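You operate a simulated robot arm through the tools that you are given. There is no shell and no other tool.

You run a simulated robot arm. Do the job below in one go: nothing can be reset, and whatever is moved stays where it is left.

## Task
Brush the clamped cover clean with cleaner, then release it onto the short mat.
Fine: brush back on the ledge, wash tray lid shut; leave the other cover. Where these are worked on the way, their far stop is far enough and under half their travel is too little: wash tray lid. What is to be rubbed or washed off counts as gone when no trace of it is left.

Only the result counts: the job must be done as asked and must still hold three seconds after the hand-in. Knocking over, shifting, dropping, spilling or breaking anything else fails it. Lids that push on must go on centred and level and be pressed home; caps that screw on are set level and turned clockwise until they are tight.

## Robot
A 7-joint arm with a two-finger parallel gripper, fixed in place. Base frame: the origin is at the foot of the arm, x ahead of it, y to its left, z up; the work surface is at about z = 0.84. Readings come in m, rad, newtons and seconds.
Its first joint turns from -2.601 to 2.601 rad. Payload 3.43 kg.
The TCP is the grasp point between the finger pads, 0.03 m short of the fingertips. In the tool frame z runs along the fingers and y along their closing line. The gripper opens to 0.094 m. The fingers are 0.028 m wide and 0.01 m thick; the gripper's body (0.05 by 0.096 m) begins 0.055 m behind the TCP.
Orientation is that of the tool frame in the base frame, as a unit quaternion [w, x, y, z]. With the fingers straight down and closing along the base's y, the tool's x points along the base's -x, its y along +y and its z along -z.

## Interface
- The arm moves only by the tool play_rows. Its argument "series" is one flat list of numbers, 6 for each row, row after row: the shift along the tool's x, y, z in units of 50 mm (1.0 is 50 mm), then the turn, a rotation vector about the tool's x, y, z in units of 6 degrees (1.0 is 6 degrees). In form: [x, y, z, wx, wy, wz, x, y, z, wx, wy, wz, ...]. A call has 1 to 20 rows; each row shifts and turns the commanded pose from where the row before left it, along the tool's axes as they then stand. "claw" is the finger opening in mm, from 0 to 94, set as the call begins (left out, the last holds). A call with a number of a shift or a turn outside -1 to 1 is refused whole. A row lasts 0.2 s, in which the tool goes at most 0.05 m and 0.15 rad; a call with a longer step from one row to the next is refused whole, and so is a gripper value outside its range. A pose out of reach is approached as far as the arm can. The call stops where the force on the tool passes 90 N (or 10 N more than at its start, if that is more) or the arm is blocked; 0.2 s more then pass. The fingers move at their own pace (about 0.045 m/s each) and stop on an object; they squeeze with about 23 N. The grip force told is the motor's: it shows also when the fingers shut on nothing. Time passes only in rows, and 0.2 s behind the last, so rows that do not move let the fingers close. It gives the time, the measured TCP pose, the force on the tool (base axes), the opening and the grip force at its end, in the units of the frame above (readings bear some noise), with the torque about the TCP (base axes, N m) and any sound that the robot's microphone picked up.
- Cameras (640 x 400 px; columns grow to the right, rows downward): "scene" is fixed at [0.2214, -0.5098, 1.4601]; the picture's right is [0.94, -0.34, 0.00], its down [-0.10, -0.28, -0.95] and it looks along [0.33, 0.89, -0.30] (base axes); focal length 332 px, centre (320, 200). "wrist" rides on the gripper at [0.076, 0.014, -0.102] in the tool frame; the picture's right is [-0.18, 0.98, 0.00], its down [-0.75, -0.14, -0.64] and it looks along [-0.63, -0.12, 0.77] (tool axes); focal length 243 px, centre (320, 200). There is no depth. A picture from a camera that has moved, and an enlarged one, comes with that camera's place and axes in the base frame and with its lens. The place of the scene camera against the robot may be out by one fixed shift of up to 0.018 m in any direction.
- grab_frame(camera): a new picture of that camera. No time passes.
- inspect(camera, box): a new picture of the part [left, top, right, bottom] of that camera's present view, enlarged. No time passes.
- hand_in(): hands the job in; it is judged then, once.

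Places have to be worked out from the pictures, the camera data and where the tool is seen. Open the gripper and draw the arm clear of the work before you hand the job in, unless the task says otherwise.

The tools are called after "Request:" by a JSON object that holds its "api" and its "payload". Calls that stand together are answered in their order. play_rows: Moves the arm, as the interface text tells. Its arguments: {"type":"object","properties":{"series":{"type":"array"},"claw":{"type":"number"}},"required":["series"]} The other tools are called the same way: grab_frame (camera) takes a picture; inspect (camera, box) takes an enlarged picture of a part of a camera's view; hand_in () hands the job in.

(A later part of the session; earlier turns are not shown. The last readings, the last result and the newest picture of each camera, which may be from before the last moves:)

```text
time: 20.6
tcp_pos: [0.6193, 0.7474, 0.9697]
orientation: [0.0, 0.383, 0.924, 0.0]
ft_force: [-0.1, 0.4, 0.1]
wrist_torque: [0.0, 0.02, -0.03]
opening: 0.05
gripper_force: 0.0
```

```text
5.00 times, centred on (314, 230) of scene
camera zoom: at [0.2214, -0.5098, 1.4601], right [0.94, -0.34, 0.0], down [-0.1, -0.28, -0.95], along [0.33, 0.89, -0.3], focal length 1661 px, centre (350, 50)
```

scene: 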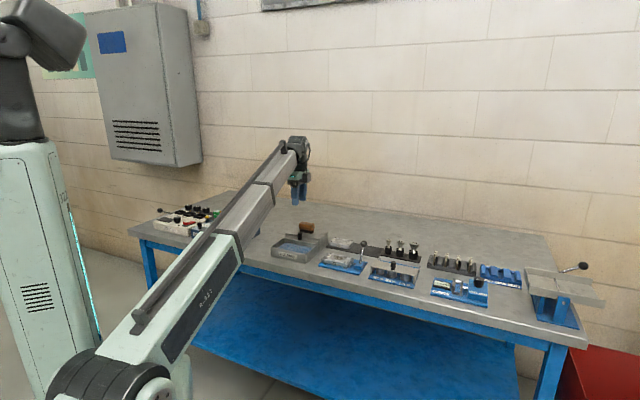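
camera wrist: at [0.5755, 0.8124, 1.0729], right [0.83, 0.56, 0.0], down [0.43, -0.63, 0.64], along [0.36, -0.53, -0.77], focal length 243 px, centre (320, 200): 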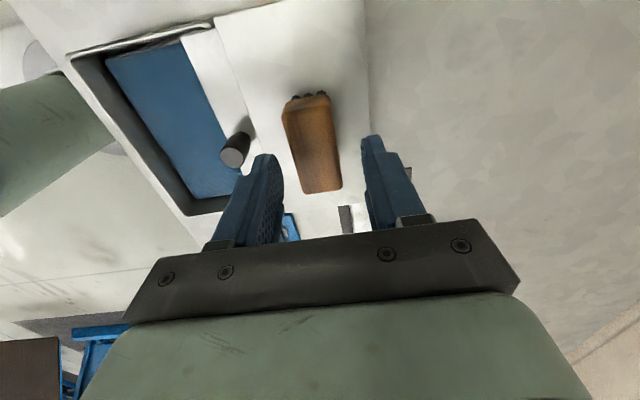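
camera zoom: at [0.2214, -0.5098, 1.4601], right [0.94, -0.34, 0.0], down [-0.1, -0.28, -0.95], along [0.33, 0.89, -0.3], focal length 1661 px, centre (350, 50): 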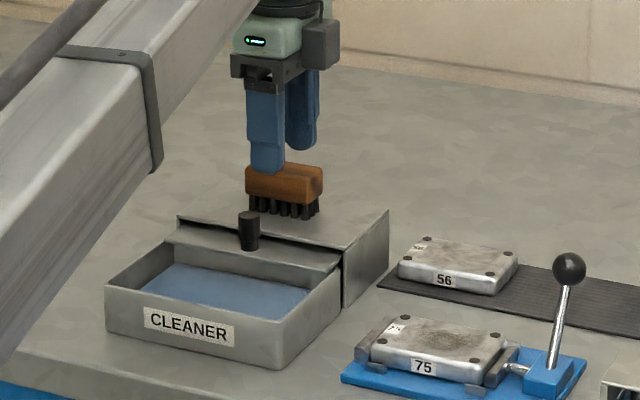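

The brush lies centred between the fingers to within 3 mm. I lower to z ≈ 0.936 and close on the wood.

Request:
{"api": "play_rows", "payload": {"series": [0.04, -0.04, 0.34, 0, 0, 0, 0, 0, 0.33, 0, 0, 0, 0, 0, 0, 0, 0, 0]}}

Request:
{"api": "grab_frame", "payload": {"camera": "wrist"}}

Request:
{"api": "inspect", "payload": {"camera": "scene", "box": [270, 200, 350, 250]}}

```text
time: 21.4
tcp_pos: [0.6171, 0.7468, 0.9359]
orientation: [0.0, 0.383, 0.924, 0.0]
ft_force: [-0.3, 0.7, 0.2]
wrist_torque: [0.0, -0.01, 0.01]
opening: 0.0499
gripper_force: 0.0
```

```text
taken
camera wrist: at [0.5726, 0.8119, 1.0394], right [0.82, 0.57, 0.0], down [0.43, -0.63, 0.64], along [0.36, -0.53, -0.77], focal length 243 px, centre (320, 200)
```

wrist: 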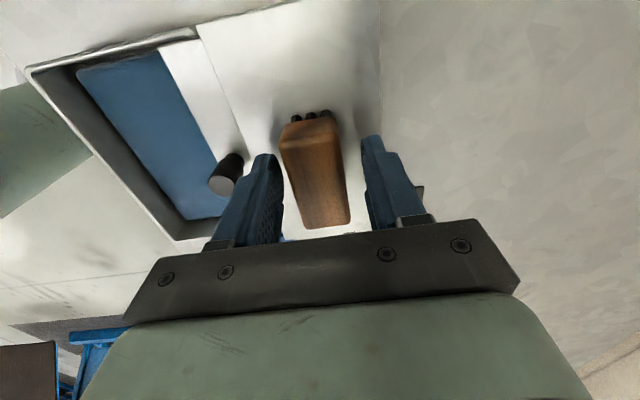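

```text
8.00 times, centred on (310, 225) of scene
camera zoom: at [0.2214, -0.5098, 1.4601], right [0.94, -0.34, 0.0], down [-0.1, -0.28, -0.95], along [0.33, 0.89, -0.3], focal length 2657 px, centre (400, 0)
```

zoom: 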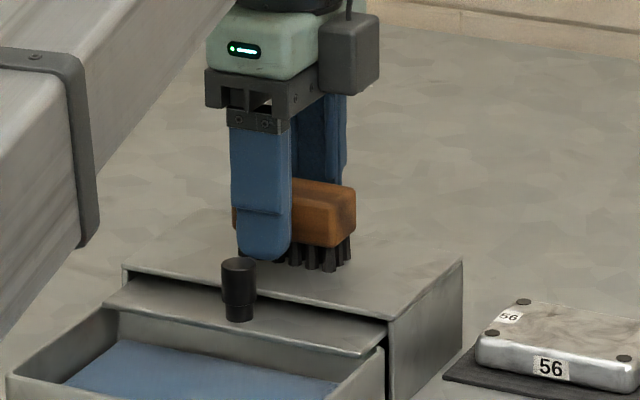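

The fingers straddle the wood near its middle and are clear of the ledge. I close on the brush.

Request:
{"api": "play_rows", "payload": {"series": [0, 0, 0, 0, 0, 0, 0, 0, 0, 0, 0, 0, 0, 0, 0, 0, 0, 0, 0, 0, 0, 0, 0, 0], "claw": 0}}

Request:
{"api": "grab_frame", "payload": {"camera": "wrist"}}

```text
time: 22.4
tcp_pos: [0.6151, 0.7483, 0.9366]
orientation: [0.001, 0.383, 0.924, 0.0]
ft_force: [0.3, 0.3, -0.5]
wrist_torque: [-0.02, 0.0, 0.0]
opening: 0.0338
gripper_force: 22.9
```

```text
taken
camera wrist: at [0.5726, 0.8119, 1.0397], right [0.82, 0.57, 0.0], down [0.43, -0.63, 0.64], along [0.36, -0.53, -0.77], focal length 243 px, centre (320, 200)
```

wrist: 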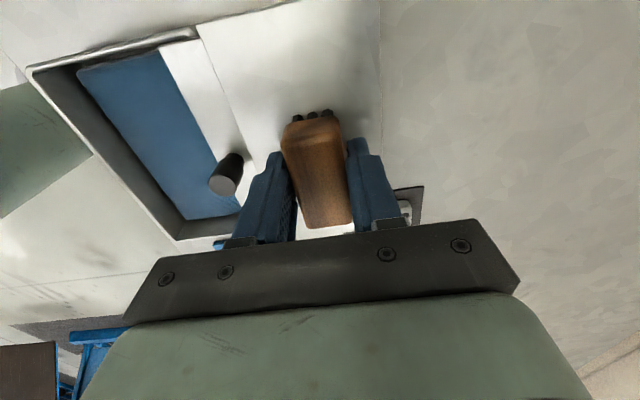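

The brush is held (33.8 mm wide). I lift it, carry it over the open tray at n ≈ 0.848, and lower to just above the pad.

Request:
{"api": "play_rows", "payload": {"series": [0, 0, -0.4, 0, 0, 0, 0, 0, -0.9, 0, 0, 0, 0, -0.58, 0, 0, 0, 0, 0, -0.58, 0, 0, 0, 0, 0, -0.58, 0, 0, 0, 0, 0, -0.58, 0, 0, 0, 0, 0, 0, 0.6, 0, 0, 0, 0, 0, 0.6, 0, 0, 0]}}

Request:
{"api": "grab_frame", "payload": {"camera": "wrist"}}

Request:
{"api": "inspect", "payload": {"camera": "scene", "box": [250, 190, 378, 270]}}

```text
time: 24.2
tcp_pos: [0.5327, 0.6635, 0.9426]
orientation: [0.0, 0.383, 0.924, 0.0]
ft_force: [0.5, -0.4, 0.3]
wrist_torque: [-0.02, -0.01, 0.01]
opening: 0.0339
gripper_force: 23.4
```

```text
taken
camera wrist: at [0.4899, 0.7299, 1.0455], right [0.82, 0.57, 0.0], down [0.43, -0.63, 0.64], along [0.36, -0.53, -0.77], focal length 243 px, centre (320, 200)
```

wrist: 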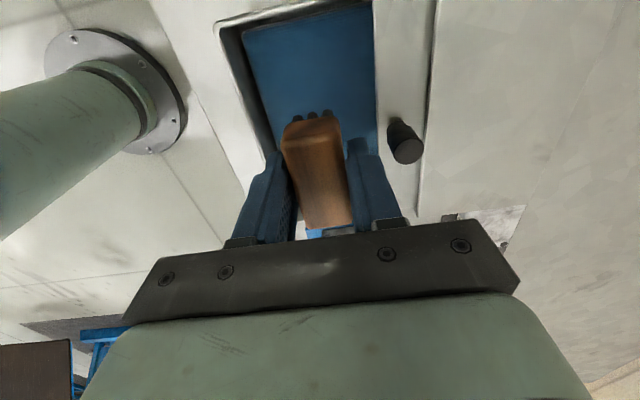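

```text
5.00 times, centred on (314, 230) of scene
camera zoom: at [0.2214, -0.5098, 1.4601], right [0.94, -0.34, 0.0], down [-0.1, -0.28, -0.95], along [0.33, 0.89, -0.3], focal length 1661 px, centre (350, 50)
```

zoom: 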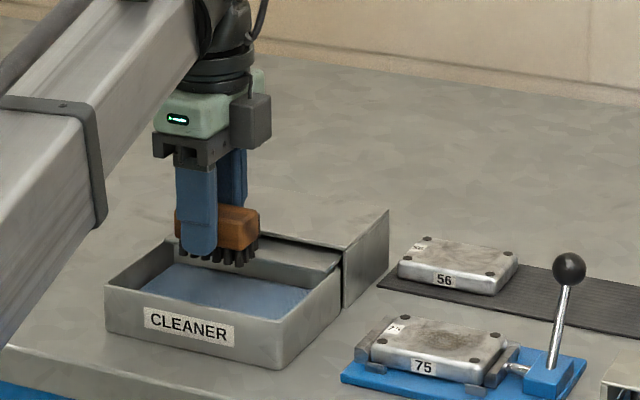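

The brush hangs over the blue pad, inside the tray walls. I lower in small steps, watching the force.

Request:
{"api": "play_rows", "payload": {"series": [0, 0, 0.2, 0, 0, 0, 0, 0, 0.2, 0, 0, 0, 0, 0, 0.2, 0, 0, 0]}}

Request:
{"api": "inspect", "payload": {"camera": "scene", "box": [250, 190, 378, 270]}}

```text
time: 25.0
tcp_pos: [0.5337, 0.6657, 0.9119]
orientation: [0.0, 0.383, 0.924, 0.0]
ft_force: [0.3, -0.3, -1.4]
wrist_torque: [-0.03, 0.0, 0.0]
opening: 0.0333
gripper_force: 22.6
```

```text
5.00 times, centred on (314, 230) of scene
camera zoom: at [0.2214, -0.5098, 1.4601], right [0.94, -0.34, 0.0], down [-0.1, -0.28, -0.95], along [0.33, 0.89, -0.3], focal length 1661 px, centre (350, 50)
```

zoom: 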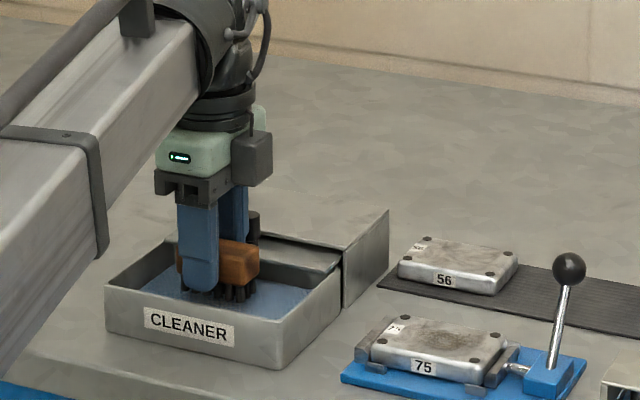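

No contact yet at z = 0.912. I continue down in 4 mm steps.

Request:
{"api": "play_rows", "payload": {"series": [0, 0, 0.08, 0, 0, 0, 0, 0, 0.08, 0, 0, 0]}}

Request:
{"api": "inspect", "payload": {"camera": "scene", "box": [270, 220, 334, 260]}}

```text
time: 25.6
tcp_pos: [0.5329, 0.6653, 0.9043]
orientation: [0.0, 0.383, 0.924, 0.0]
ft_force: [-0.2, 0.1, -0.2]
wrist_torque: [-0.01, 0.04, 0.03]
opening: 0.0341
gripper_force: 23.1
```

```text
10.00 times, centred on (302, 240) of scene
camera zoom: at [0.2214, -0.5098, 1.4601], right [0.94, -0.34, 0.0], down [-0.1, -0.28, -0.95], along [0.33, 0.89, -0.3], focal length 3321 px, centre (500, -200)
```

zoom: 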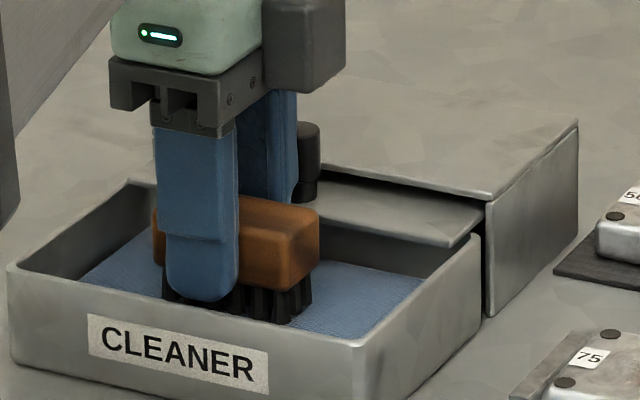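

The bristles look about level with the pad, but the force is still near zero. I keep going in 2 mm steps.

Request:
{"api": "play_rows", "payload": {"series": [0, 0, 0.05, 0, 0, 0, 0, 0, 0.05, 0, 0, 0]}}

Request:
{"api": "inspect", "payload": {"camera": "scene", "box": [270, 220, 334, 260]}}

```text
time: 26.2
tcp_pos: [0.5334, 0.6653, 0.9003]
orientation: [0.001, 0.383, 0.924, 0.0]
ft_force: [-1.0, -0.6, 20.1]
wrist_torque: [0.04, 0.01, 0.0]
opening: 0.0339
gripper_force: 22.9
```

```text
10.00 times, centred on (302, 240) of scene
camera zoom: at [0.2214, -0.5098, 1.4601], right [0.94, -0.34, 0.0], down [-0.1, -0.28, -0.95], along [0.33, 0.89, -0.3], focal length 3321 px, centre (500, -200)
```

zoom: 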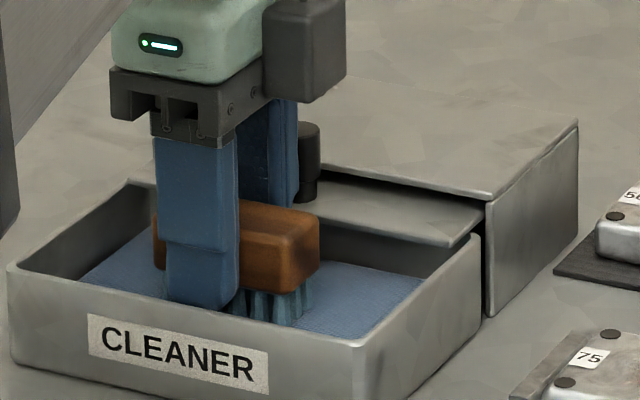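

The bristles turned teal with a 20 N press, so the brush is charged with cleaner. I lift out and carry it to above the clamped cover, centred near (0.6725, 0.538) with its top at z ≈ 0.8675, staying high.

Request:
{"api": "play_rows", "payload": {"series": [0, 0, -0.2, 0, 0, 0, 0, 0, -0.9, 0, 0, 0, 0, 0, -0.9, 0, 0, 0, -0.75, 0.034, 0, 0, 0, 0, -0.75, 0.034, 0, 0, 0, 0, -0.75, 0.034, 0, 0, 0, 0, -0.75, 0.034, 0, 0, 0, 0, -0.75, 0.034, 0, 0, 0, 0, 0, 0, 0, 0, 0, 0]}}

Request:
{"api": "grab_frame", "payload": {"camera": "wrist"}}

Request:
{"api": "inspect", "payload": {"camera": "scene", "box": [300, 200, 396, 260]}}

Request:
{"api": "inspect", "payload": {"camera": "scene", "box": [310, 235, 390, 285]}}

```text
time: 28.2
tcp_pos: [0.6722, 0.5375, 0.9993]
orientation: [0.0, 0.383, 0.924, 0.0]
ft_force: [-0.8, -0.3, -0.5]
wrist_torque: [-0.01, 0.01, -0.01]
opening: 0.0334
gripper_force: 23.3
```

```text
taken
camera wrist: at [0.6295, 0.6024, 1.1024], right [0.82, 0.57, 0.0], down [0.43, -0.63, 0.64], along [0.36, -0.53, -0.77], focal length 243 px, centre (320, 200)
```

wrist: 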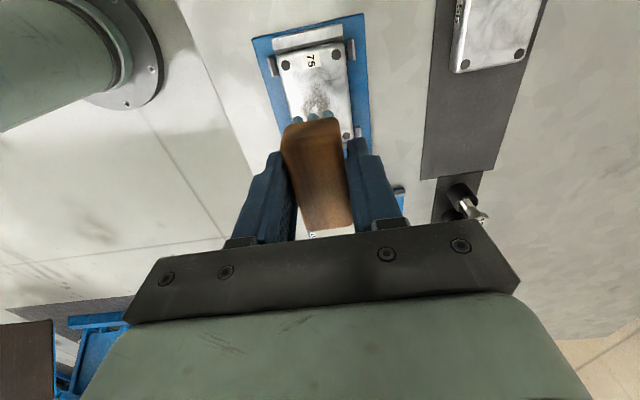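

```text
6.67 times, centred on (348, 230) of scene
camera zoom: at [0.2214, -0.5098, 1.4601], right [0.94, -0.34, 0.0], down [-0.1, -0.28, -0.95], along [0.33, 0.89, -0.3], focal length 2214 px, centre (133, 0)
```

zoom: 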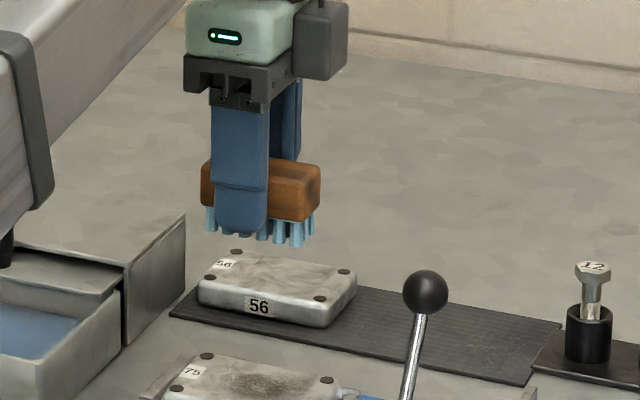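

```text
8.00 times, centred on (350, 260) of scene
camera zoom: at [0.2214, -0.5098, 1.4601], right [0.94, -0.34, 0.0], down [-0.1, -0.28, -0.95], along [0.33, 0.89, -0.3], focal length 2657 px, centre (80, -280)
```

zoom: 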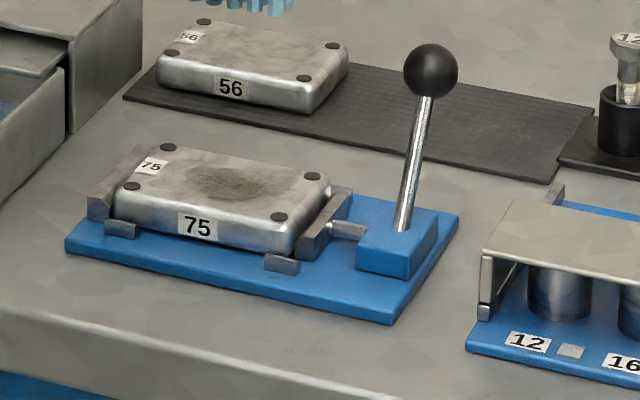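

The cover stands proud of the jaws, and the stain is around its centre, slightly towards the lever side. I lower the brush to near the surface.

Request:
{"api": "play_rows", "payload": {"series": [0, 0, 0.7, 0, 0, 0, 0, 0, 0.7, 0, 0, 0, 0, 0, 0.1, 0, 0, 0]}}

Request:
{"api": "grab_frame", "payload": {"camera": "wrist"}}

Request:
{"api": "inspect", "payload": {"camera": "scene", "box": [310, 225, 390, 275]}}

```text
time: 29.0
tcp_pos: [0.6718, 0.5377, 0.9241]
orientation: [0.0, 0.382, 0.924, 0.0]
ft_force: [-0.6, -0.4, -0.6]
wrist_torque: [0.02, -0.04, -0.03]
opening: 0.0339
gripper_force: 23.1
```

```text
taken
camera wrist: at [0.6289, 0.6029, 1.0269], right [0.82, 0.57, 0.0], down [0.43, -0.63, 0.64], along [0.36, -0.53, -0.77], focal length 243 px, centre (320, 200)
```

wrist: 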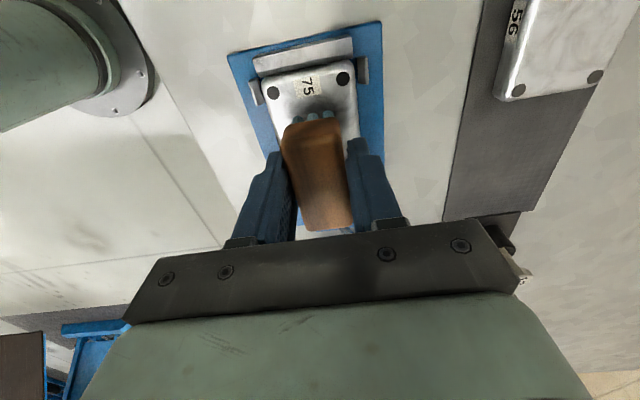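

```text
8.00 times, centred on (350, 250) of scene
camera zoom: at [0.2214, -0.5098, 1.4601], right [0.94, -0.34, 0.0], down [-0.1, -0.28, -0.95], along [0.33, 0.89, -0.3], focal length 2657 px, centre (80, -200)
```

zoom: 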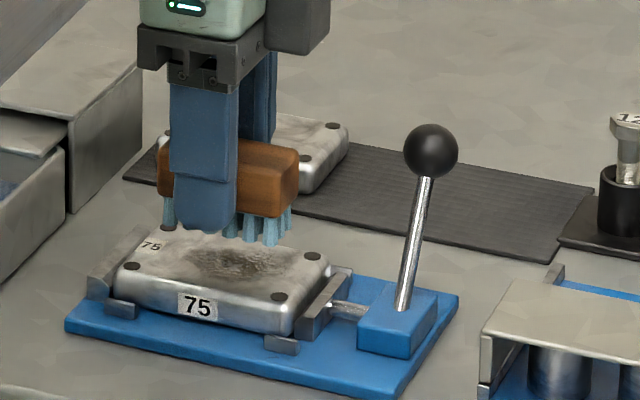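

The bristles hang about 1 cm above the cover. I shift 8 mm towards the stain and lower in small steps for contact.

Request:
{"api": "play_rows", "payload": {"series": [-0.16, 0, 0, 0, 0, 0, 0, 0, 0.1, 0, 0, 0, 0, 0, 0.08, 0, 0, 0]}}

```text
time: 29.8
tcp_pos: [0.6776, 0.5331, 0.9148]
orientation: [0.0, 0.383, 0.924, 0.0]
ft_force: [-0.7, 0.5, 0.0]
wrist_torque: [0.0, -0.02, 0.02]
opening: 0.0335
gripper_force: 23.0
```

No contact at z = 0.915; I go on down in 2 mm steps.

Request:
{"api": "play_rows", "payload": {"series": [0, 0, 0.04, 0, 0, 0, 0, 0, 0.04, 0, 0, 0]}}

Request:
{"api": "inspect", "payload": {"camera": "scene", "box": [310, 225, 390, 275]}}

```text
time: 30.4
tcp_pos: [0.6779, 0.5326, 0.9108]
orientation: [0.0, 0.382, 0.924, 0.001]
ft_force: [0.3, -0.3, -0.2]
wrist_torque: [0.02, 0.01, -0.02]
opening: 0.0338
gripper_force: 23.3
```

```text
8.00 times, centred on (350, 250) of scene
camera zoom: at [0.2214, -0.5098, 1.4601], right [0.94, -0.34, 0.0], down [-0.1, -0.28, -0.95], along [0.33, 0.89, -0.3], focal length 2657 px, centre (80, -200)
```

zoom: 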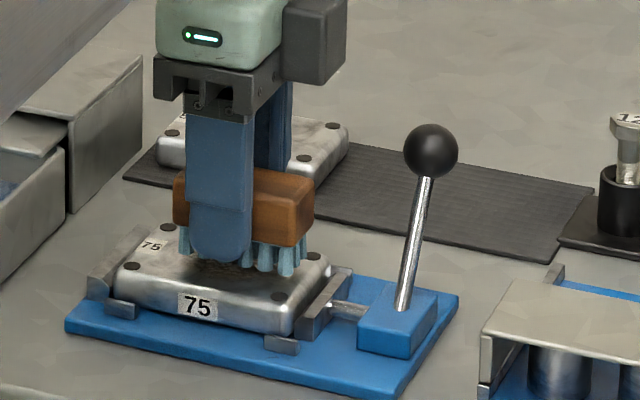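

Nearly touching; I lower further by 1.5 mm steps.

Request:
{"api": "play_rows", "payload": {"series": [0, 0, 0.03, 0, 0, 0, 0, 0, 0.03, 0, 0, 0]}}

```text
time: 31.0
tcp_pos: [0.6785, 0.5323, 0.9084]
orientation: [0.0, 0.382, 0.924, -0.001]
ft_force: [-0.7, -0.5, 0.0]
wrist_torque: [-0.03, 0.02, 0.0]
opening: 0.0336
gripper_force: 22.6
```

Still free at 0.908; I continue down.

Request:
{"api": "play_rows", "payload": {"series": [0, 0, 0.03, 0, 0, 0, 0, 0, 0.03, 0, 0, 0]}}

Request:
{"api": "inspect", "payload": {"camera": "scene", "box": [320, 235, 384, 275]}}

```text
time: 31.6
tcp_pos: [0.6784, 0.5328, 0.905]
orientation: [0.0, 0.383, 0.924, 0.001]
ft_force: [0.1, 0.0, 1.1]
wrist_torque: [-0.02, -0.02, -0.05]
opening: 0.0335
gripper_force: 22.8
```

```text
10.00 times, centred on (352, 255) of scene
camera zoom: at [0.2214, -0.5098, 1.4601], right [0.94, -0.34, 0.0], down [-0.1, -0.28, -0.95], along [0.33, 0.89, -0.3], focal length 3321 px, centre (0, -350)
```

zoom: 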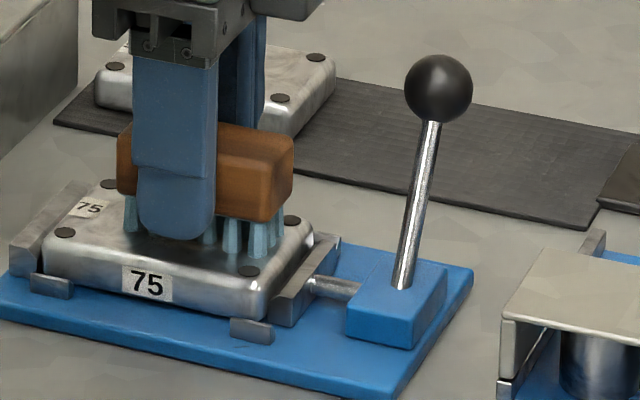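

The bristles look to be just meeting the surface (about 1 N). I press another 1.5 mm.

Request:
{"api": "play_rows", "payload": {"series": [0, 0, 0.03, 0, 0, 0, 0, 0, 0, 0, 0, 0]}}

```text
time: 32.2
tcp_pos: [0.6786, 0.5328, 0.9042]
orientation: [0.0, 0.383, 0.924, 0.001]
ft_force: [0.8, -0.4, 13.1]
wrist_torque: [0.02, -0.02, 0.0]
opening: 0.0335
gripper_force: 23.3
```

Contact at 13 N. I scrub back and forth along the cover's length, keeping the bristles on the top face.

Request:
{"api": "play_rows", "payload": {"series": [-0.2, 0, 0, 0, 0, 0, 0.3, 0, 0, 0, 0, 0, 0.35, 0, 0, 0, 0, 0, -0.35, 0, 0, 0, 0, 0, -0.3, 0, 0, 0, 0, 0, 0.3, 0, 0, 0, 0, 0, 0.35, 0, 0, 0, 0, 0, -0.35, 0, 0, 0, 0, 0, -0.1, 0, 0, 0, 0, 0]}}

Request:
{"api": "inspect", "payload": {"camera": "scene", "box": [320, 235, 384, 275]}}

```text
time: 34.2
tcp_pos: [0.6779, 0.5324, 0.9035]
orientation: [-0.001, 0.381, 0.924, 0.0]
ft_force: [-2.8, 3.7, 12.5]
wrist_torque: [0.14, 0.11, 0.05]
opening: 0.0336
gripper_force: 22.9
```

```text
10.00 times, centred on (352, 255) of scene
camera zoom: at [0.2214, -0.5098, 1.4601], right [0.94, -0.34, 0.0], down [-0.1, -0.28, -0.95], along [0.33, 0.89, -0.3], focal length 3321 px, centre (0, -350)
```

zoom: 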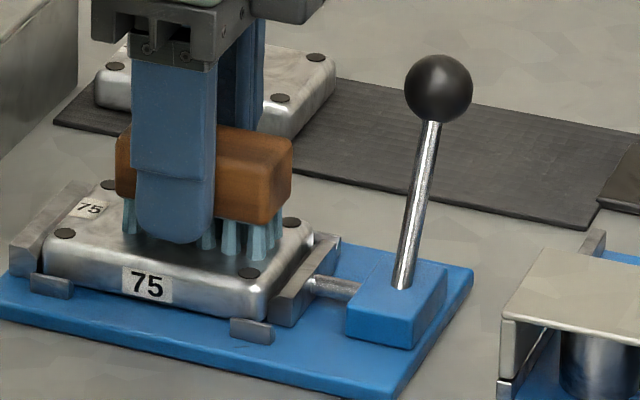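

Friction and contact are steady. I repeat the strokes 10 mm further out and 10 mm nearer, to cover the full width.

Request:
{"api": "play_rows", "payload": {"series": [0, 0.2, 0, 0, 0, 0, -0.2, 0, 0, 0, 0, 0, 0.3, 0, 0, 0, 0, 0, 0.35, 0, 0, 0, 0, 0, -0.35, 0, 0, 0, 0, 0, -0.3, 0, 0, 0, 0, 0, 0.2, 0, 0, 0, 0, 0, 0, -0.4, 0, 0, 0, 0, -0.2, 0, 0, 0, 0, 0, 0.3, 0, 0, 0, 0, 0, 0.35, 0, 0, 0, 0, 0, -0.35, 0, 0, 0, 0, 0, -0.3, 0, 0, 0, 0, 0, 0.2, 0.2, 0, 0, 0, 0]}}

Request:
{"api": "inspect", "payload": {"camera": "scene", "box": [320, 235, 384, 275]}}

Request:
{"api": "grab_frame", "payload": {"camera": "wrist"}}

```text
time: 37.2
tcp_pos: [0.6793, 0.532, 0.9035]
orientation: [-0.001, 0.382, 0.924, -0.001]
ft_force: [1.0, -1.8, 5.9]
wrist_torque: [-0.02, 0.03, 0.0]
opening: 0.0337
gripper_force: 22.8
```

```text
10.00 times, centred on (352, 255) of scene
camera zoom: at [0.2214, -0.5098, 1.4601], right [0.94, -0.34, 0.0], down [-0.1, -0.28, -0.95], along [0.33, 0.89, -0.3], focal length 3321 px, centre (0, -350)
```

zoom: 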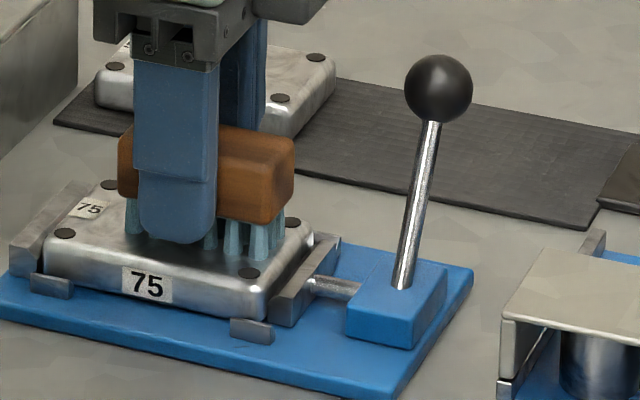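

```text
taken
camera wrist: at [0.635, 0.5967, 1.0069], right [0.82, 0.57, 0.0], down [0.43, -0.63, 0.64], along [0.36, -0.53, -0.77], focal length 243 px, centre (320, 200)
```

wrist: 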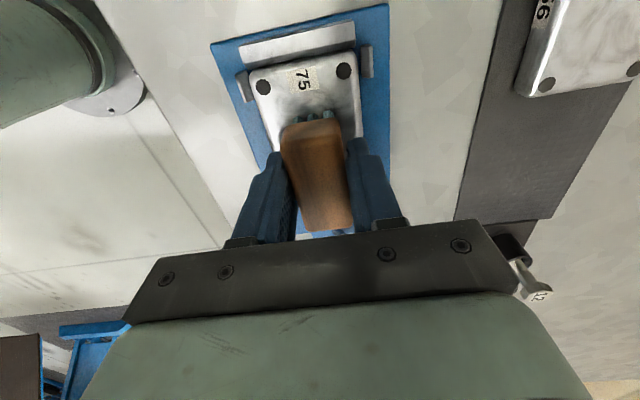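

The bristles have paled, so the cleaner is being used up. I lift to look at the cover.

Request:
{"api": "play_rows", "payload": {"series": [0, 0, -0.9, 0, 0, 0, 0, 0, -0.9, 0, 0, 0, 0.6, 0, 0, 0, 0, 0, 0, 0, 0, 0, 0, 0]}}

Request:
{"api": "inspect", "payload": {"camera": "scene", "box": [320, 240, 384, 280]}}

Request:
{"api": "grab_frame", "payload": {"camera": "wrist"}}

Request:
{"api": "inspect", "payload": {"camera": "scene", "box": [290, 190, 386, 250]}}

```text
time: 38.2
tcp_pos: [0.6563, 0.5532, 0.9945]
orientation: [0.001, 0.383, 0.924, 0.0]
ft_force: [0.6, 0.1, -1.7]
wrist_torque: [0.03, 0.02, 0.01]
opening: 0.0339
gripper_force: 23.6
```

```text
10.00 times, centred on (352, 260) of scene
camera zoom: at [0.2214, -0.5098, 1.4601], right [0.94, -0.34, 0.0], down [-0.1, -0.28, -0.95], along [0.33, 0.89, -0.3], focal length 3321 px, centre (0, -400)
```

zoom: 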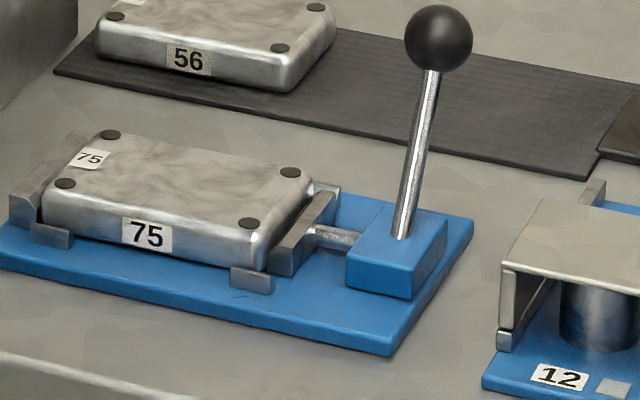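

```text
taken
camera wrist: at [0.613, 0.6177, 1.0969], right [0.82, 0.57, 0.0], down [0.43, -0.63, 0.64], along [0.36, -0.53, -0.77], focal length 243 px, centre (320, 200)
```

wrist: 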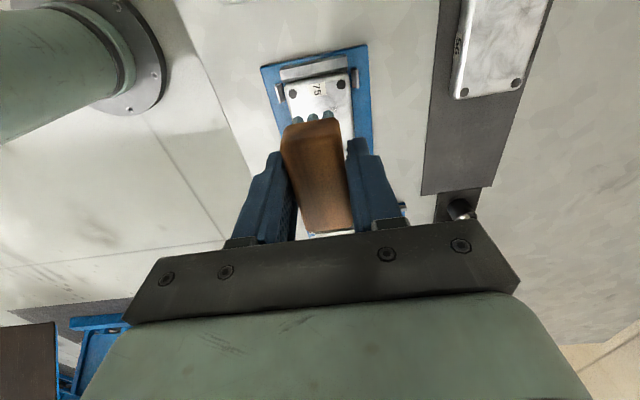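

```text
6.67 times, centred on (338, 220) of scene
camera zoom: at [0.2214, -0.5098, 1.4601], right [0.94, -0.34, 0.0], down [-0.1, -0.28, -0.95], along [0.33, 0.89, -0.3], focal length 2214 px, centre (200, 67)
```

zoom: 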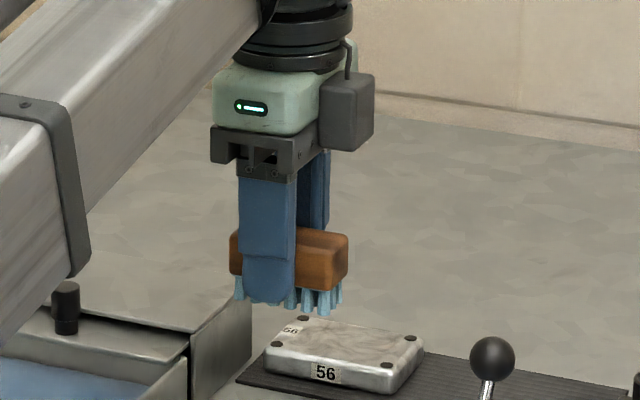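

The dark stain looks gone. I zoom harder to check that no trace is left.

Request:
{"api": "inspect", "payload": {"camera": "scene", "box": [322, 250, 354, 270]}}

Request:
{"api": "inspect", "payload": {"camera": "wrist", "box": [260, 40, 380, 115]}}

```text
16.00 times, centred on (338, 260) of scene
camera zoom: at [0.2214, -0.5098, 1.4601], right [0.94, -0.34, 0.0], down [-0.1, -0.28, -0.95], along [0.33, 0.89, -0.3], focal length 5314 px, centre (32, -760)
```

zoom: 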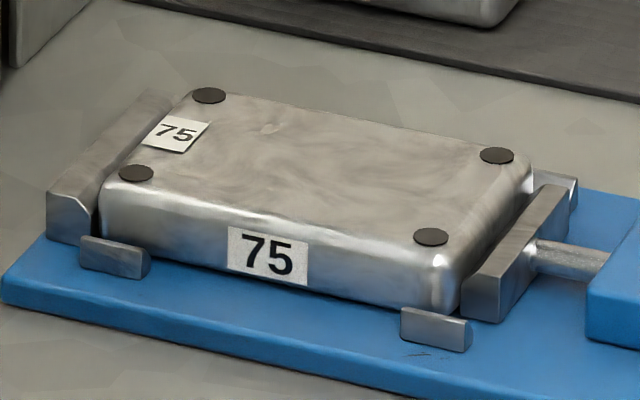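

```text
5.33 times, centred on (320, 78) of wrist
camera zoom: at [0.613, 0.6177, 1.0969], right [0.82, 0.57, 0.0], down [0.43, -0.63, 0.64], along [0.36, -0.53, -0.77], focal length 1294 px, centre (320, 853)
```

zoom: 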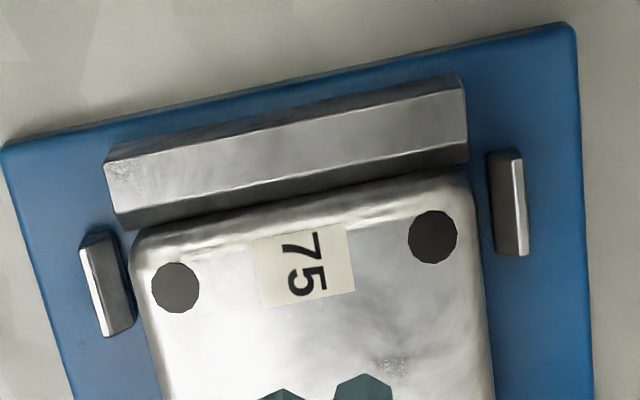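

The wrist zoom shows a faint speckle near the far side (around n 0.868, e 0.078). I shift over towards the lever, higher, so the whole cover can be seen past the brush.

Request:
{"api": "play_rows", "payload": {"series": [0, 0, -0.9, 0, 0, 0, -0.6, 0, -0.4, 0, 0, 0, -0.5, 0, 0, 0, 0, 0, 0, 0, 0, 0, 0, 0]}}

Request:
{"api": "grab_frame", "payload": {"camera": "wrist"}}

Request:
{"api": "inspect", "payload": {"camera": "wrist", "box": [240, 10, 400, 110]}}

```text
time: 39.2
tcp_pos: [0.6946, 0.5145, 1.0586]
orientation: [0.0, 0.383, 0.924, 0.0]
ft_force: [0.7, 0.3, -1.2]
wrist_torque: [0.02, 0.01, -0.03]
opening: 0.0337
gripper_force: 22.7
```

```text
taken
camera wrist: at [0.6518, 0.5789, 1.1614], right [0.82, 0.57, 0.0], down [0.43, -0.63, 0.64], along [0.36, -0.53, -0.77], focal length 243 px, centre (320, 200)
```

wrist: 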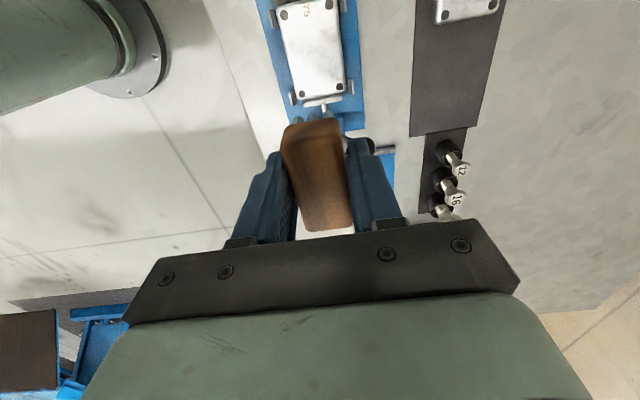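

```text
4.00 times, centred on (320, 60) of wrist
camera zoom: at [0.6518, 0.5789, 1.1614], right [0.82, 0.57, 0.0], down [0.43, -0.63, 0.64], along [0.36, -0.53, -0.77], focal length 970 px, centre (320, 760)
```

zoom: 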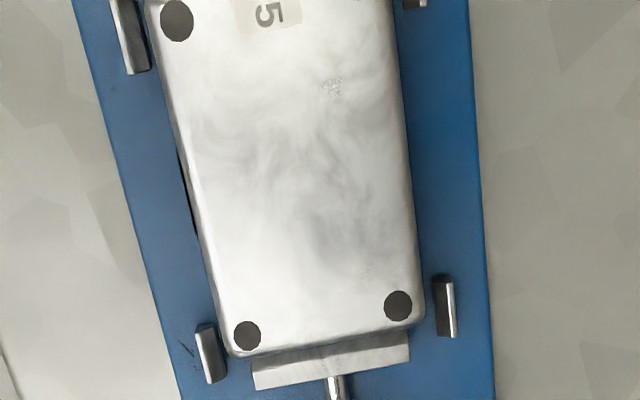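

A small speckled spot at zoom (330, 85) might be a remnant. I magnify it.

Request:
{"api": "inspect", "payload": {"camera": "wrist", "box": [290, 10, 354, 50]}}

Request:
{"api": "inspect", "payload": {"camera": "wrist", "box": [280, 45, 360, 95]}}

```text
10.00 times, centred on (322, 30) of wrist
camera zoom: at [0.6518, 0.5789, 1.1614], right [0.82, 0.57, 0.0], down [0.43, -0.63, 0.64], along [0.36, -0.53, -0.77], focal length 2426 px, centre (300, 1900)
```

zoom: 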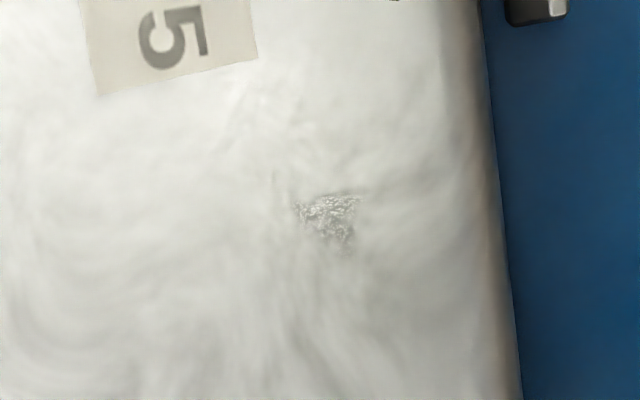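

```text
8.00 times, centred on (320, 70) of wrist
camera zoom: at [0.6518, 0.5789, 1.1614], right [0.82, 0.57, 0.0], down [0.43, -0.63, 0.64], along [0.36, -0.53, -0.77], focal length 1941 px, centre (320, 1240)
```

zoom: 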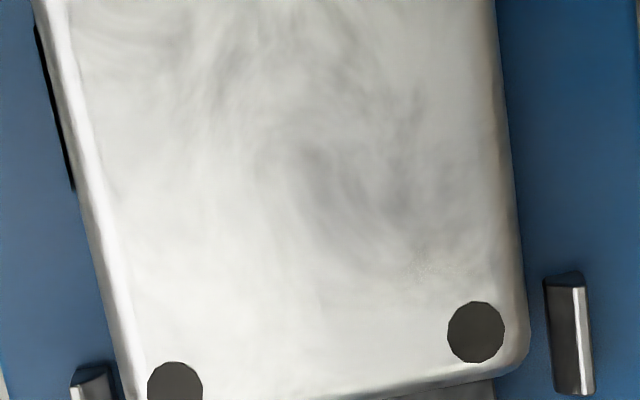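

A ~5 mm remnant remains near (0.669, 0.558), and maybe a very faint one near (0.703, 0.530). I go back to the tray for more cleaner first.

Request:
{"api": "play_rows", "payload": {"series": [0.88, -0.034, 0, 0, 0, 0, 0.88, -0.034, 0, 0, 0, 0, 0.88, -0.034, 0, 0, 0, 0, 0.88, -0.034, 0, 0, 0, 0, 0.88, -0.034, 0, 0, 0, 0, 0, 0, 0.9, 0, 0, 0, 0, 0, 0.9, 0, 0, 0, 0, 0, 0.6, 0, 0, 0, 0, 0, 0.4, 0, 0, 0, 0, 0, 0, 0, 0, 0]}}

Request:
{"api": "inspect", "payload": {"camera": "scene", "box": [270, 220, 334, 260]}}

```text
time: 41.4
tcp_pos: [0.5334, 0.6642, 0.918]
orientation: [0.001, 0.382, 0.924, 0.0]
ft_force: [0.2, -0.1, -0.3]
wrist_torque: [0.0, -0.03, -0.02]
opening: 0.0339
gripper_force: 23.2
```

```text
10.00 times, centred on (302, 240) of scene
camera zoom: at [0.2214, -0.5098, 1.4601], right [0.94, -0.34, 0.0], down [-0.1, -0.28, -0.95], along [0.33, 0.89, -0.3], focal length 3321 px, centre (500, -200)
```

zoom: 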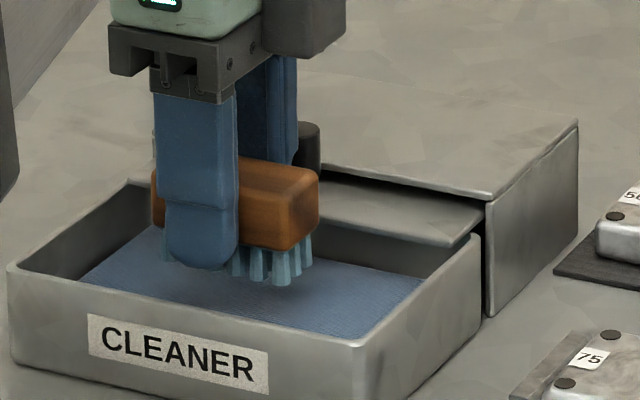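

The brush is over the pad inside the tray. I lower the last 18 mm to press it in lightly.

Request:
{"api": "play_rows", "payload": {"series": [0, 0, 0.15, 0, 0, 0, 0, 0, 0.13, 0, 0, 0, 0, 0, 0.05, 0, 0, 0, 0, 0, 0.03, 0, 0, 0, 0, 0, 0, 0, 0, 0]}}

Request:
{"api": "inspect", "payload": {"camera": "scene", "box": [270, 220, 334, 260]}}

```text
time: 42.6
tcp_pos: [0.5359, 0.6649, 0.8992]
orientation: [0.0, 0.383, 0.924, -0.001]
ft_force: [-0.5, -0.2, -0.4]
wrist_torque: [0.0, 0.0, -0.03]
opening: 0.0334
gripper_force: 22.5
```

```text
10.00 times, centred on (302, 240) of scene
camera zoom: at [0.2214, -0.5098, 1.4601], right [0.94, -0.34, 0.0], down [-0.1, -0.28, -0.95], along [0.33, 0.89, -0.3], focal length 3321 px, centre (500, -200)
```

zoom: 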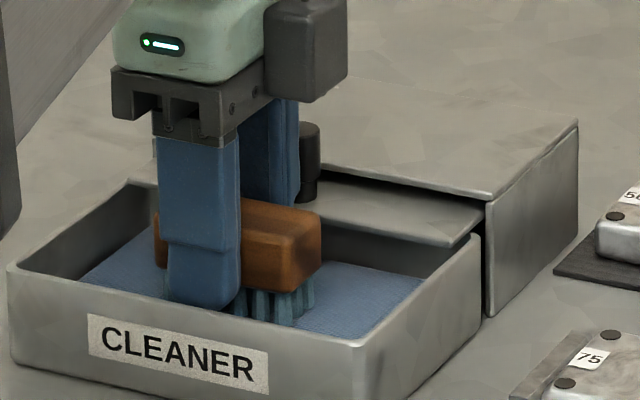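

No contact force yet at 0.899, so the brush may sit slightly higher in the grip now. I press down another 2–3 mm.

Request:
{"api": "play_rows", "payload": {"series": [0, 0, 0.03, 0, 0, 0, 0, 0, 0.03, 0, 0, 0]}}

```text
time: 43.2
tcp_pos: [0.5342, 0.6635, 0.8983]
orientation: [0.0, 0.382, 0.924, 0.0]
ft_force: [1.2, -0.6, 19.8]
wrist_torque: [0.05, 0.03, -0.01]
opening: 0.0339
gripper_force: 23.1
```

Contact of 20 N gives a fresh charge of cleaner. I lift and return to the cover, this time biased towards the far side (n ≈ 0.866, e ≈ 0.085).

Request:
{"api": "play_rows", "payload": {"series": [0, 0, -0.2, 0, 0, 0, 0, 0, -0.9, 0, 0, 0, 0, 0, -0.9, 0, 0, 0, -0.88, 0.095, 0, 0, 0, 0, -0.88, 0.095, 0, 0, 0, 0, -0.88, 0.095, 0, 0, 0, 0, -0.88, 0.095, 0, 0, 0, 0, 0, 0, 0.9, 0, 0, 0, 0, 0, 0.8, 0, 0, 0, 0, 0, 0, 0, 0, 0]}}

Request:
{"api": "grab_frame", "payload": {"camera": "wrist"}}

Request:
{"api": "inspect", "payload": {"camera": "scene", "box": [320, 235, 384, 275]}}

```text
time: 45.4
tcp_pos: [0.6716, 0.5537, 0.9127]
orientation: [-0.001, 0.383, 0.924, 0.0]
ft_force: [-0.1, 0.6, -0.4]
wrist_torque: [0.01, 0.0, 0.0]
opening: 0.0338
gripper_force: 23.5
```

```text
taken
camera wrist: at [0.6284, 0.6172, 1.015], right [0.82, 0.57, 0.0], down [0.43, -0.63, 0.64], along [0.36, -0.53, -0.77], focal length 243 px, centre (320, 200)
```

wrist: 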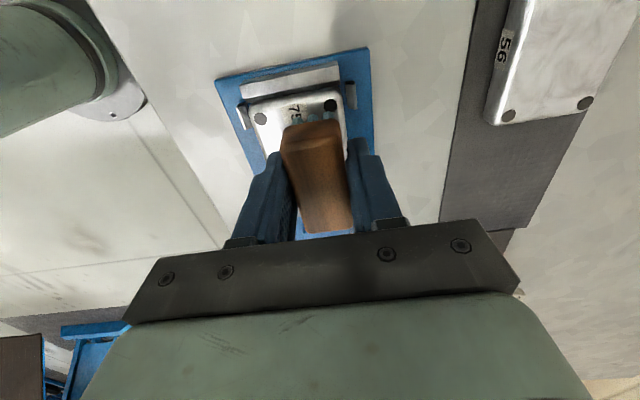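

```text
10.00 times, centred on (352, 255) of scene
camera zoom: at [0.2214, -0.5098, 1.4601], right [0.94, -0.34, 0.0], down [-0.1, -0.28, -0.95], along [0.33, 0.89, -0.3], focal length 3321 px, centre (0, -350)
```

zoom: 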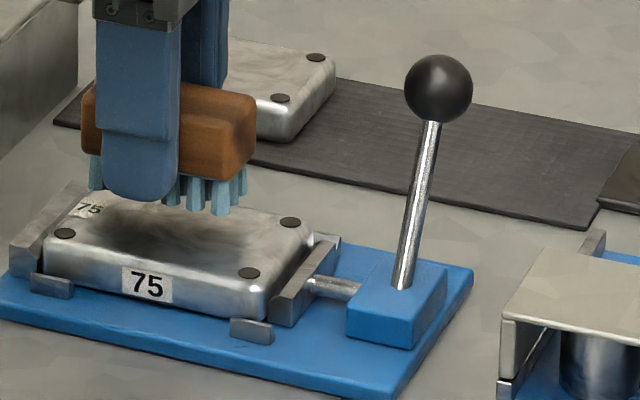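

Positioned at e = 0.083, n = 0.866. I lower in small steps to contact.

Request:
{"api": "play_rows", "payload": {"series": [0, 0, 0.1, 0, 0, 0, 0, 0, 0.08, 0, 0, 0, 0, 0, 0.03, 0, 0, 0]}}

```text
time: 46.2
tcp_pos: [0.6733, 0.5531, 0.9021]
orientation: [0.001, 0.382, 0.924, 0.001]
ft_force: [0.0, 0.2, 7.0]
wrist_torque: [0.09, 0.0, 0.01]
opening: 0.0335
gripper_force: 23.5
```

Light contact at 7 N. I press 1 mm more and scrub along e at n = 0.867, 0.872, 0.860 and 0.850.

Request:
{"api": "play_rows", "payload": {"series": [0, 0, 0.02, 0, 0, 0, -0.34, 0, 0, 0, 0, 0, -0.26, 0, 0, 0, 0, 0, 0.4, 0, 0, 0, 0, 0, 0.36, 0, 0, 0, 0, 0, -0.4, 0, 0, 0, 0, 0, -0.36, 0, 0, 0, 0, 0, 0, 0.1, 0, 0, 0, 0, 0.4, 0, 0, 0, 0, 0, 0.36, 0, 0, 0, 0, 0, -0.4, 0, 0, 0, 0, 0, -0.36, 0, 0, 0, 0, 0, 0, -0.24, 0, 0, 0, 0, 0.4, 0, 0, 0, 0, 0, 0.36, 0, 0, 0, 0, 0, -0.4, 0, 0, 0, 0, 0, -0.36, 0, 0, 0, 0, 0, 0, -0.2, 0, 0, 0, 0, 0.4, 0, 0, 0, 0, 0, 0.36, 0, 0, 0, 0, 0]}}

```text
time: 50.4
tcp_pos: [0.6535, 0.5464, 0.9008]
orientation: [0.0, 0.382, 0.924, -0.001]
ft_force: [3.2, -4.1, 11.1]
wrist_torque: [-0.14, -0.11, 0.0]
opening: 0.0338
gripper_force: 23.0
```

Contact held at 11 N. I finish with one more length stroke and some cross strokes, then lift and shift towards the lever to inspect.

Request:
{"api": "play_rows", "payload": {"series": [-0.4, 0, 0, 0, 0, 0, -0.36, 0, 0, 0, 0, 0, 0, 0.4, 0, 0, 0, 0, 0, -0.4, 0, 0, 0, 0, 0.4, 0, 0, 0, 0, 0, 0, 0.4, 0, 0, 0, 0, 0, -0.4, 0, 0, 0, 0, 0.36, 0.1, 0, 0, 0, 0, 0, 0.3, 0, 0, 0, 0, 0, -0.3, 0, 0, 0, 0, 0, 0.2, 0, 0, 0, 0, 0, 0, -0.8, 0, 0, 0, 0, 0, -0.9, 0, 0, 0, -0.5, 0, -0.8, 0, 0, 0, -0.5, 0, -0.6, 0, 0, 0, 0, 0, 0, 0, 0, 0]}}

Request:
{"api": "grab_frame", "payload": {"camera": "wrist"}}

Request:
{"api": "inspect", "payload": {"camera": "wrist", "box": [260, 0, 376, 73]}}

Request:
{"api": "inspect", "payload": {"camera": "wrist", "box": [260, 40, 376, 113]}}

Request:
{"api": "inspect", "payload": {"camera": "scene", "box": [322, 250, 354, 270]}}

```text
time: 53.8
tcp_pos: [0.7022, 0.5226, 1.0556]
orientation: [0.0, 0.382, 0.924, 0.0]
ft_force: [0.5, -0.1, -0.9]
wrist_torque: [-0.01, -0.04, -0.04]
opening: 0.0339
gripper_force: 23.4
```

```text
taken
camera wrist: at [0.6577, 0.5869, 1.1588], right [0.82, 0.57, 0.0], down [0.43, -0.63, 0.64], along [0.36, -0.53, -0.77], focal length 243 px, centre (320, 200)
```

wrist: 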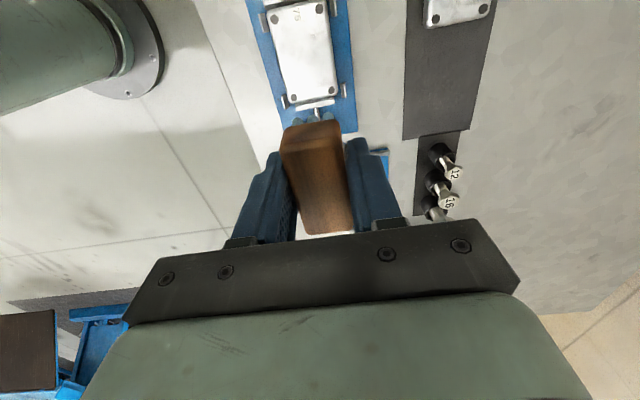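

```text
5.48 times, centred on (318, 36) of wrist
camera zoom: at [0.6577, 0.5869, 1.1588], right [0.82, 0.57, 0.0], down [0.43, -0.63, 0.64], along [0.36, -0.53, -0.77], focal length 1329 px, centre (331, 1096)
```

zoom: 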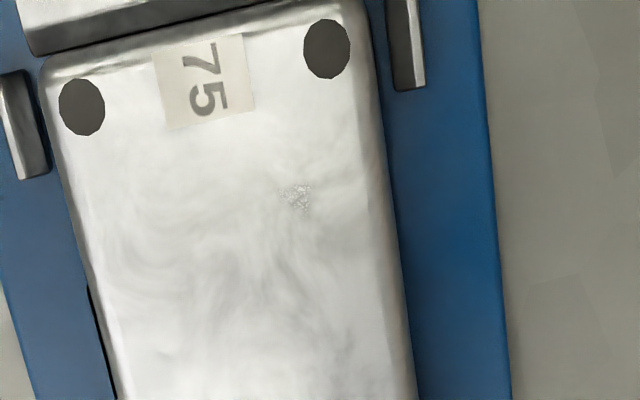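

```text
5.48 times, centred on (318, 76) of wrist
camera zoom: at [0.6577, 0.5869, 1.1588], right [0.82, 0.57, 0.0], down [0.43, -0.63, 0.64], along [0.36, -0.53, -0.77], focal length 1329 px, centre (331, 877)
```

zoom: 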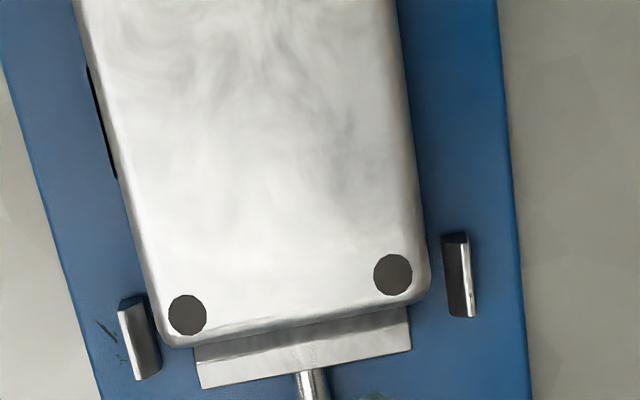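

```text
16.00 times, centred on (338, 260) of scene
camera zoom: at [0.2214, -0.5098, 1.4601], right [0.94, -0.34, 0.0], down [-0.1, -0.28, -0.95], along [0.33, 0.89, -0.3], focal length 5314 px, centre (32, -760)
```

zoom: 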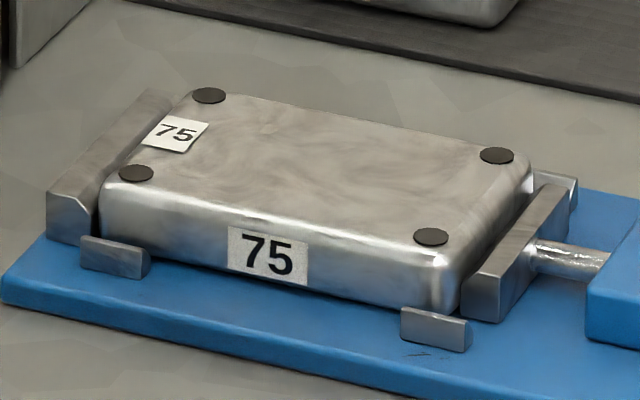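

The speckle looks unchanged after thorough wet strokes over it, so it may be just metal texture (the jaw shows similar grain). I compare with cover 56 at the same scale to tell.

Request:
{"api": "play_rows", "payload": {"series": [0.347, 0.667, 0, 0, 0, 0, 0.347, 0.667, 0, 0, 0, 0, 0.347, 0.667, 0, 0, 0, 0, 0, 0, 0, 0, 0, 0]}}

Request:
{"api": "grab_frame", "payload": {"camera": "wrist"}}

Request:
{"api": "inspect", "payload": {"camera": "wrist", "box": [250, 0, 410, 100]}}

```text
time: 54.8
tcp_pos: [0.7349, 0.6279, 1.0548]
orientation: [0.0, 0.382, 0.924, 0.001]
ft_force: [-0.8, 0.2, -0.9]
wrist_torque: [0.02, 0.03, -0.03]
opening: 0.0336
gripper_force: 23.1
```

```text
taken
camera wrist: at [0.6912, 0.6943, 1.1583], right [0.82, 0.57, 0.0], down [0.43, -0.63, 0.64], along [0.36, -0.53, -0.77], focal length 243 px, centre (320, 200)
```

wrist: 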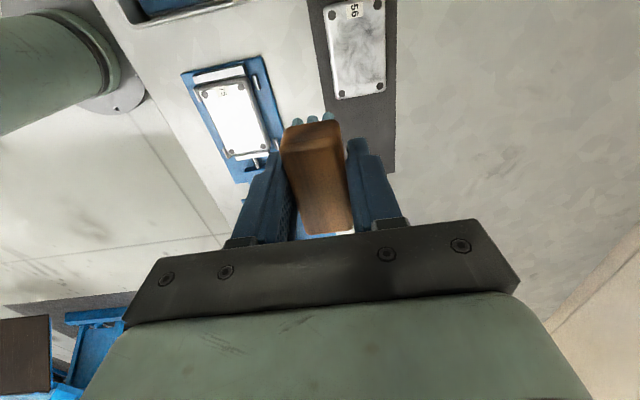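

```text
4.00 times, centred on (330, 50) of wrist
camera zoom: at [0.6912, 0.6943, 1.1583], right [0.82, 0.57, 0.0], down [0.43, -0.63, 0.64], along [0.36, -0.53, -0.77], focal length 970 px, centre (280, 800)
```

zoom: 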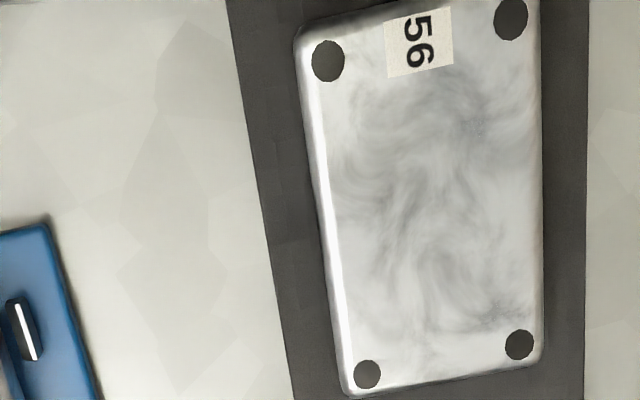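

Cover 56 seems to have a similar fleck at the same relative place. I magnify it to compare.

Request:
{"api": "inspect", "payload": {"camera": "wrist", "box": [336, 10, 400, 50]}}

Request:
{"api": "inspect", "payload": {"camera": "wrist", "box": [336, 50, 400, 90]}}

```text
10.00 times, centred on (368, 30) of wrist
camera zoom: at [0.6912, 0.6943, 1.1583], right [0.82, 0.57, 0.0], down [0.43, -0.63, 0.64], along [0.36, -0.53, -0.77], focal length 2426 px, centre (-160, 1900)
```

zoom: 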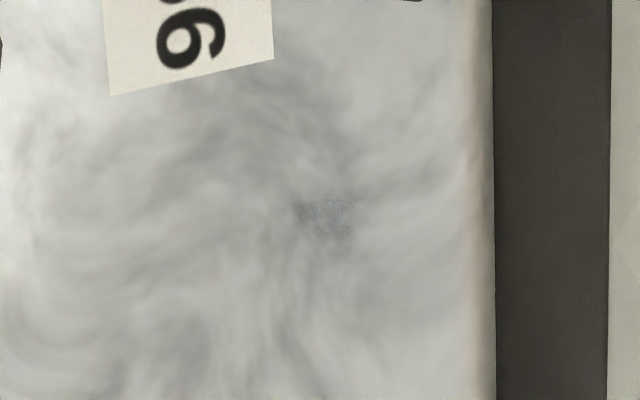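

```text
10.00 times, centred on (368, 70) of wrist
camera zoom: at [0.6912, 0.6943, 1.1583], right [0.82, 0.57, 0.0], down [0.43, -0.63, 0.64], along [0.36, -0.53, -0.77], focal length 2426 px, centre (-160, 1500)
```

zoom: 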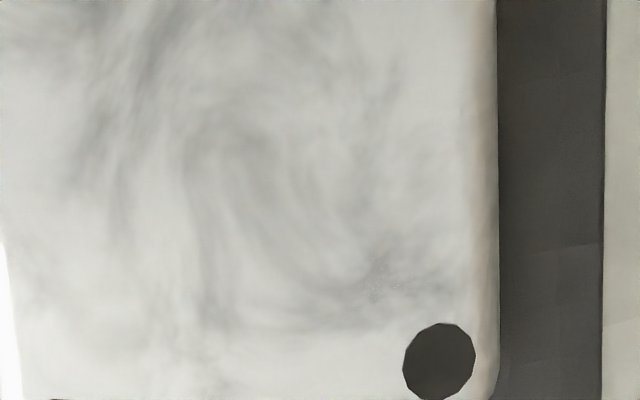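

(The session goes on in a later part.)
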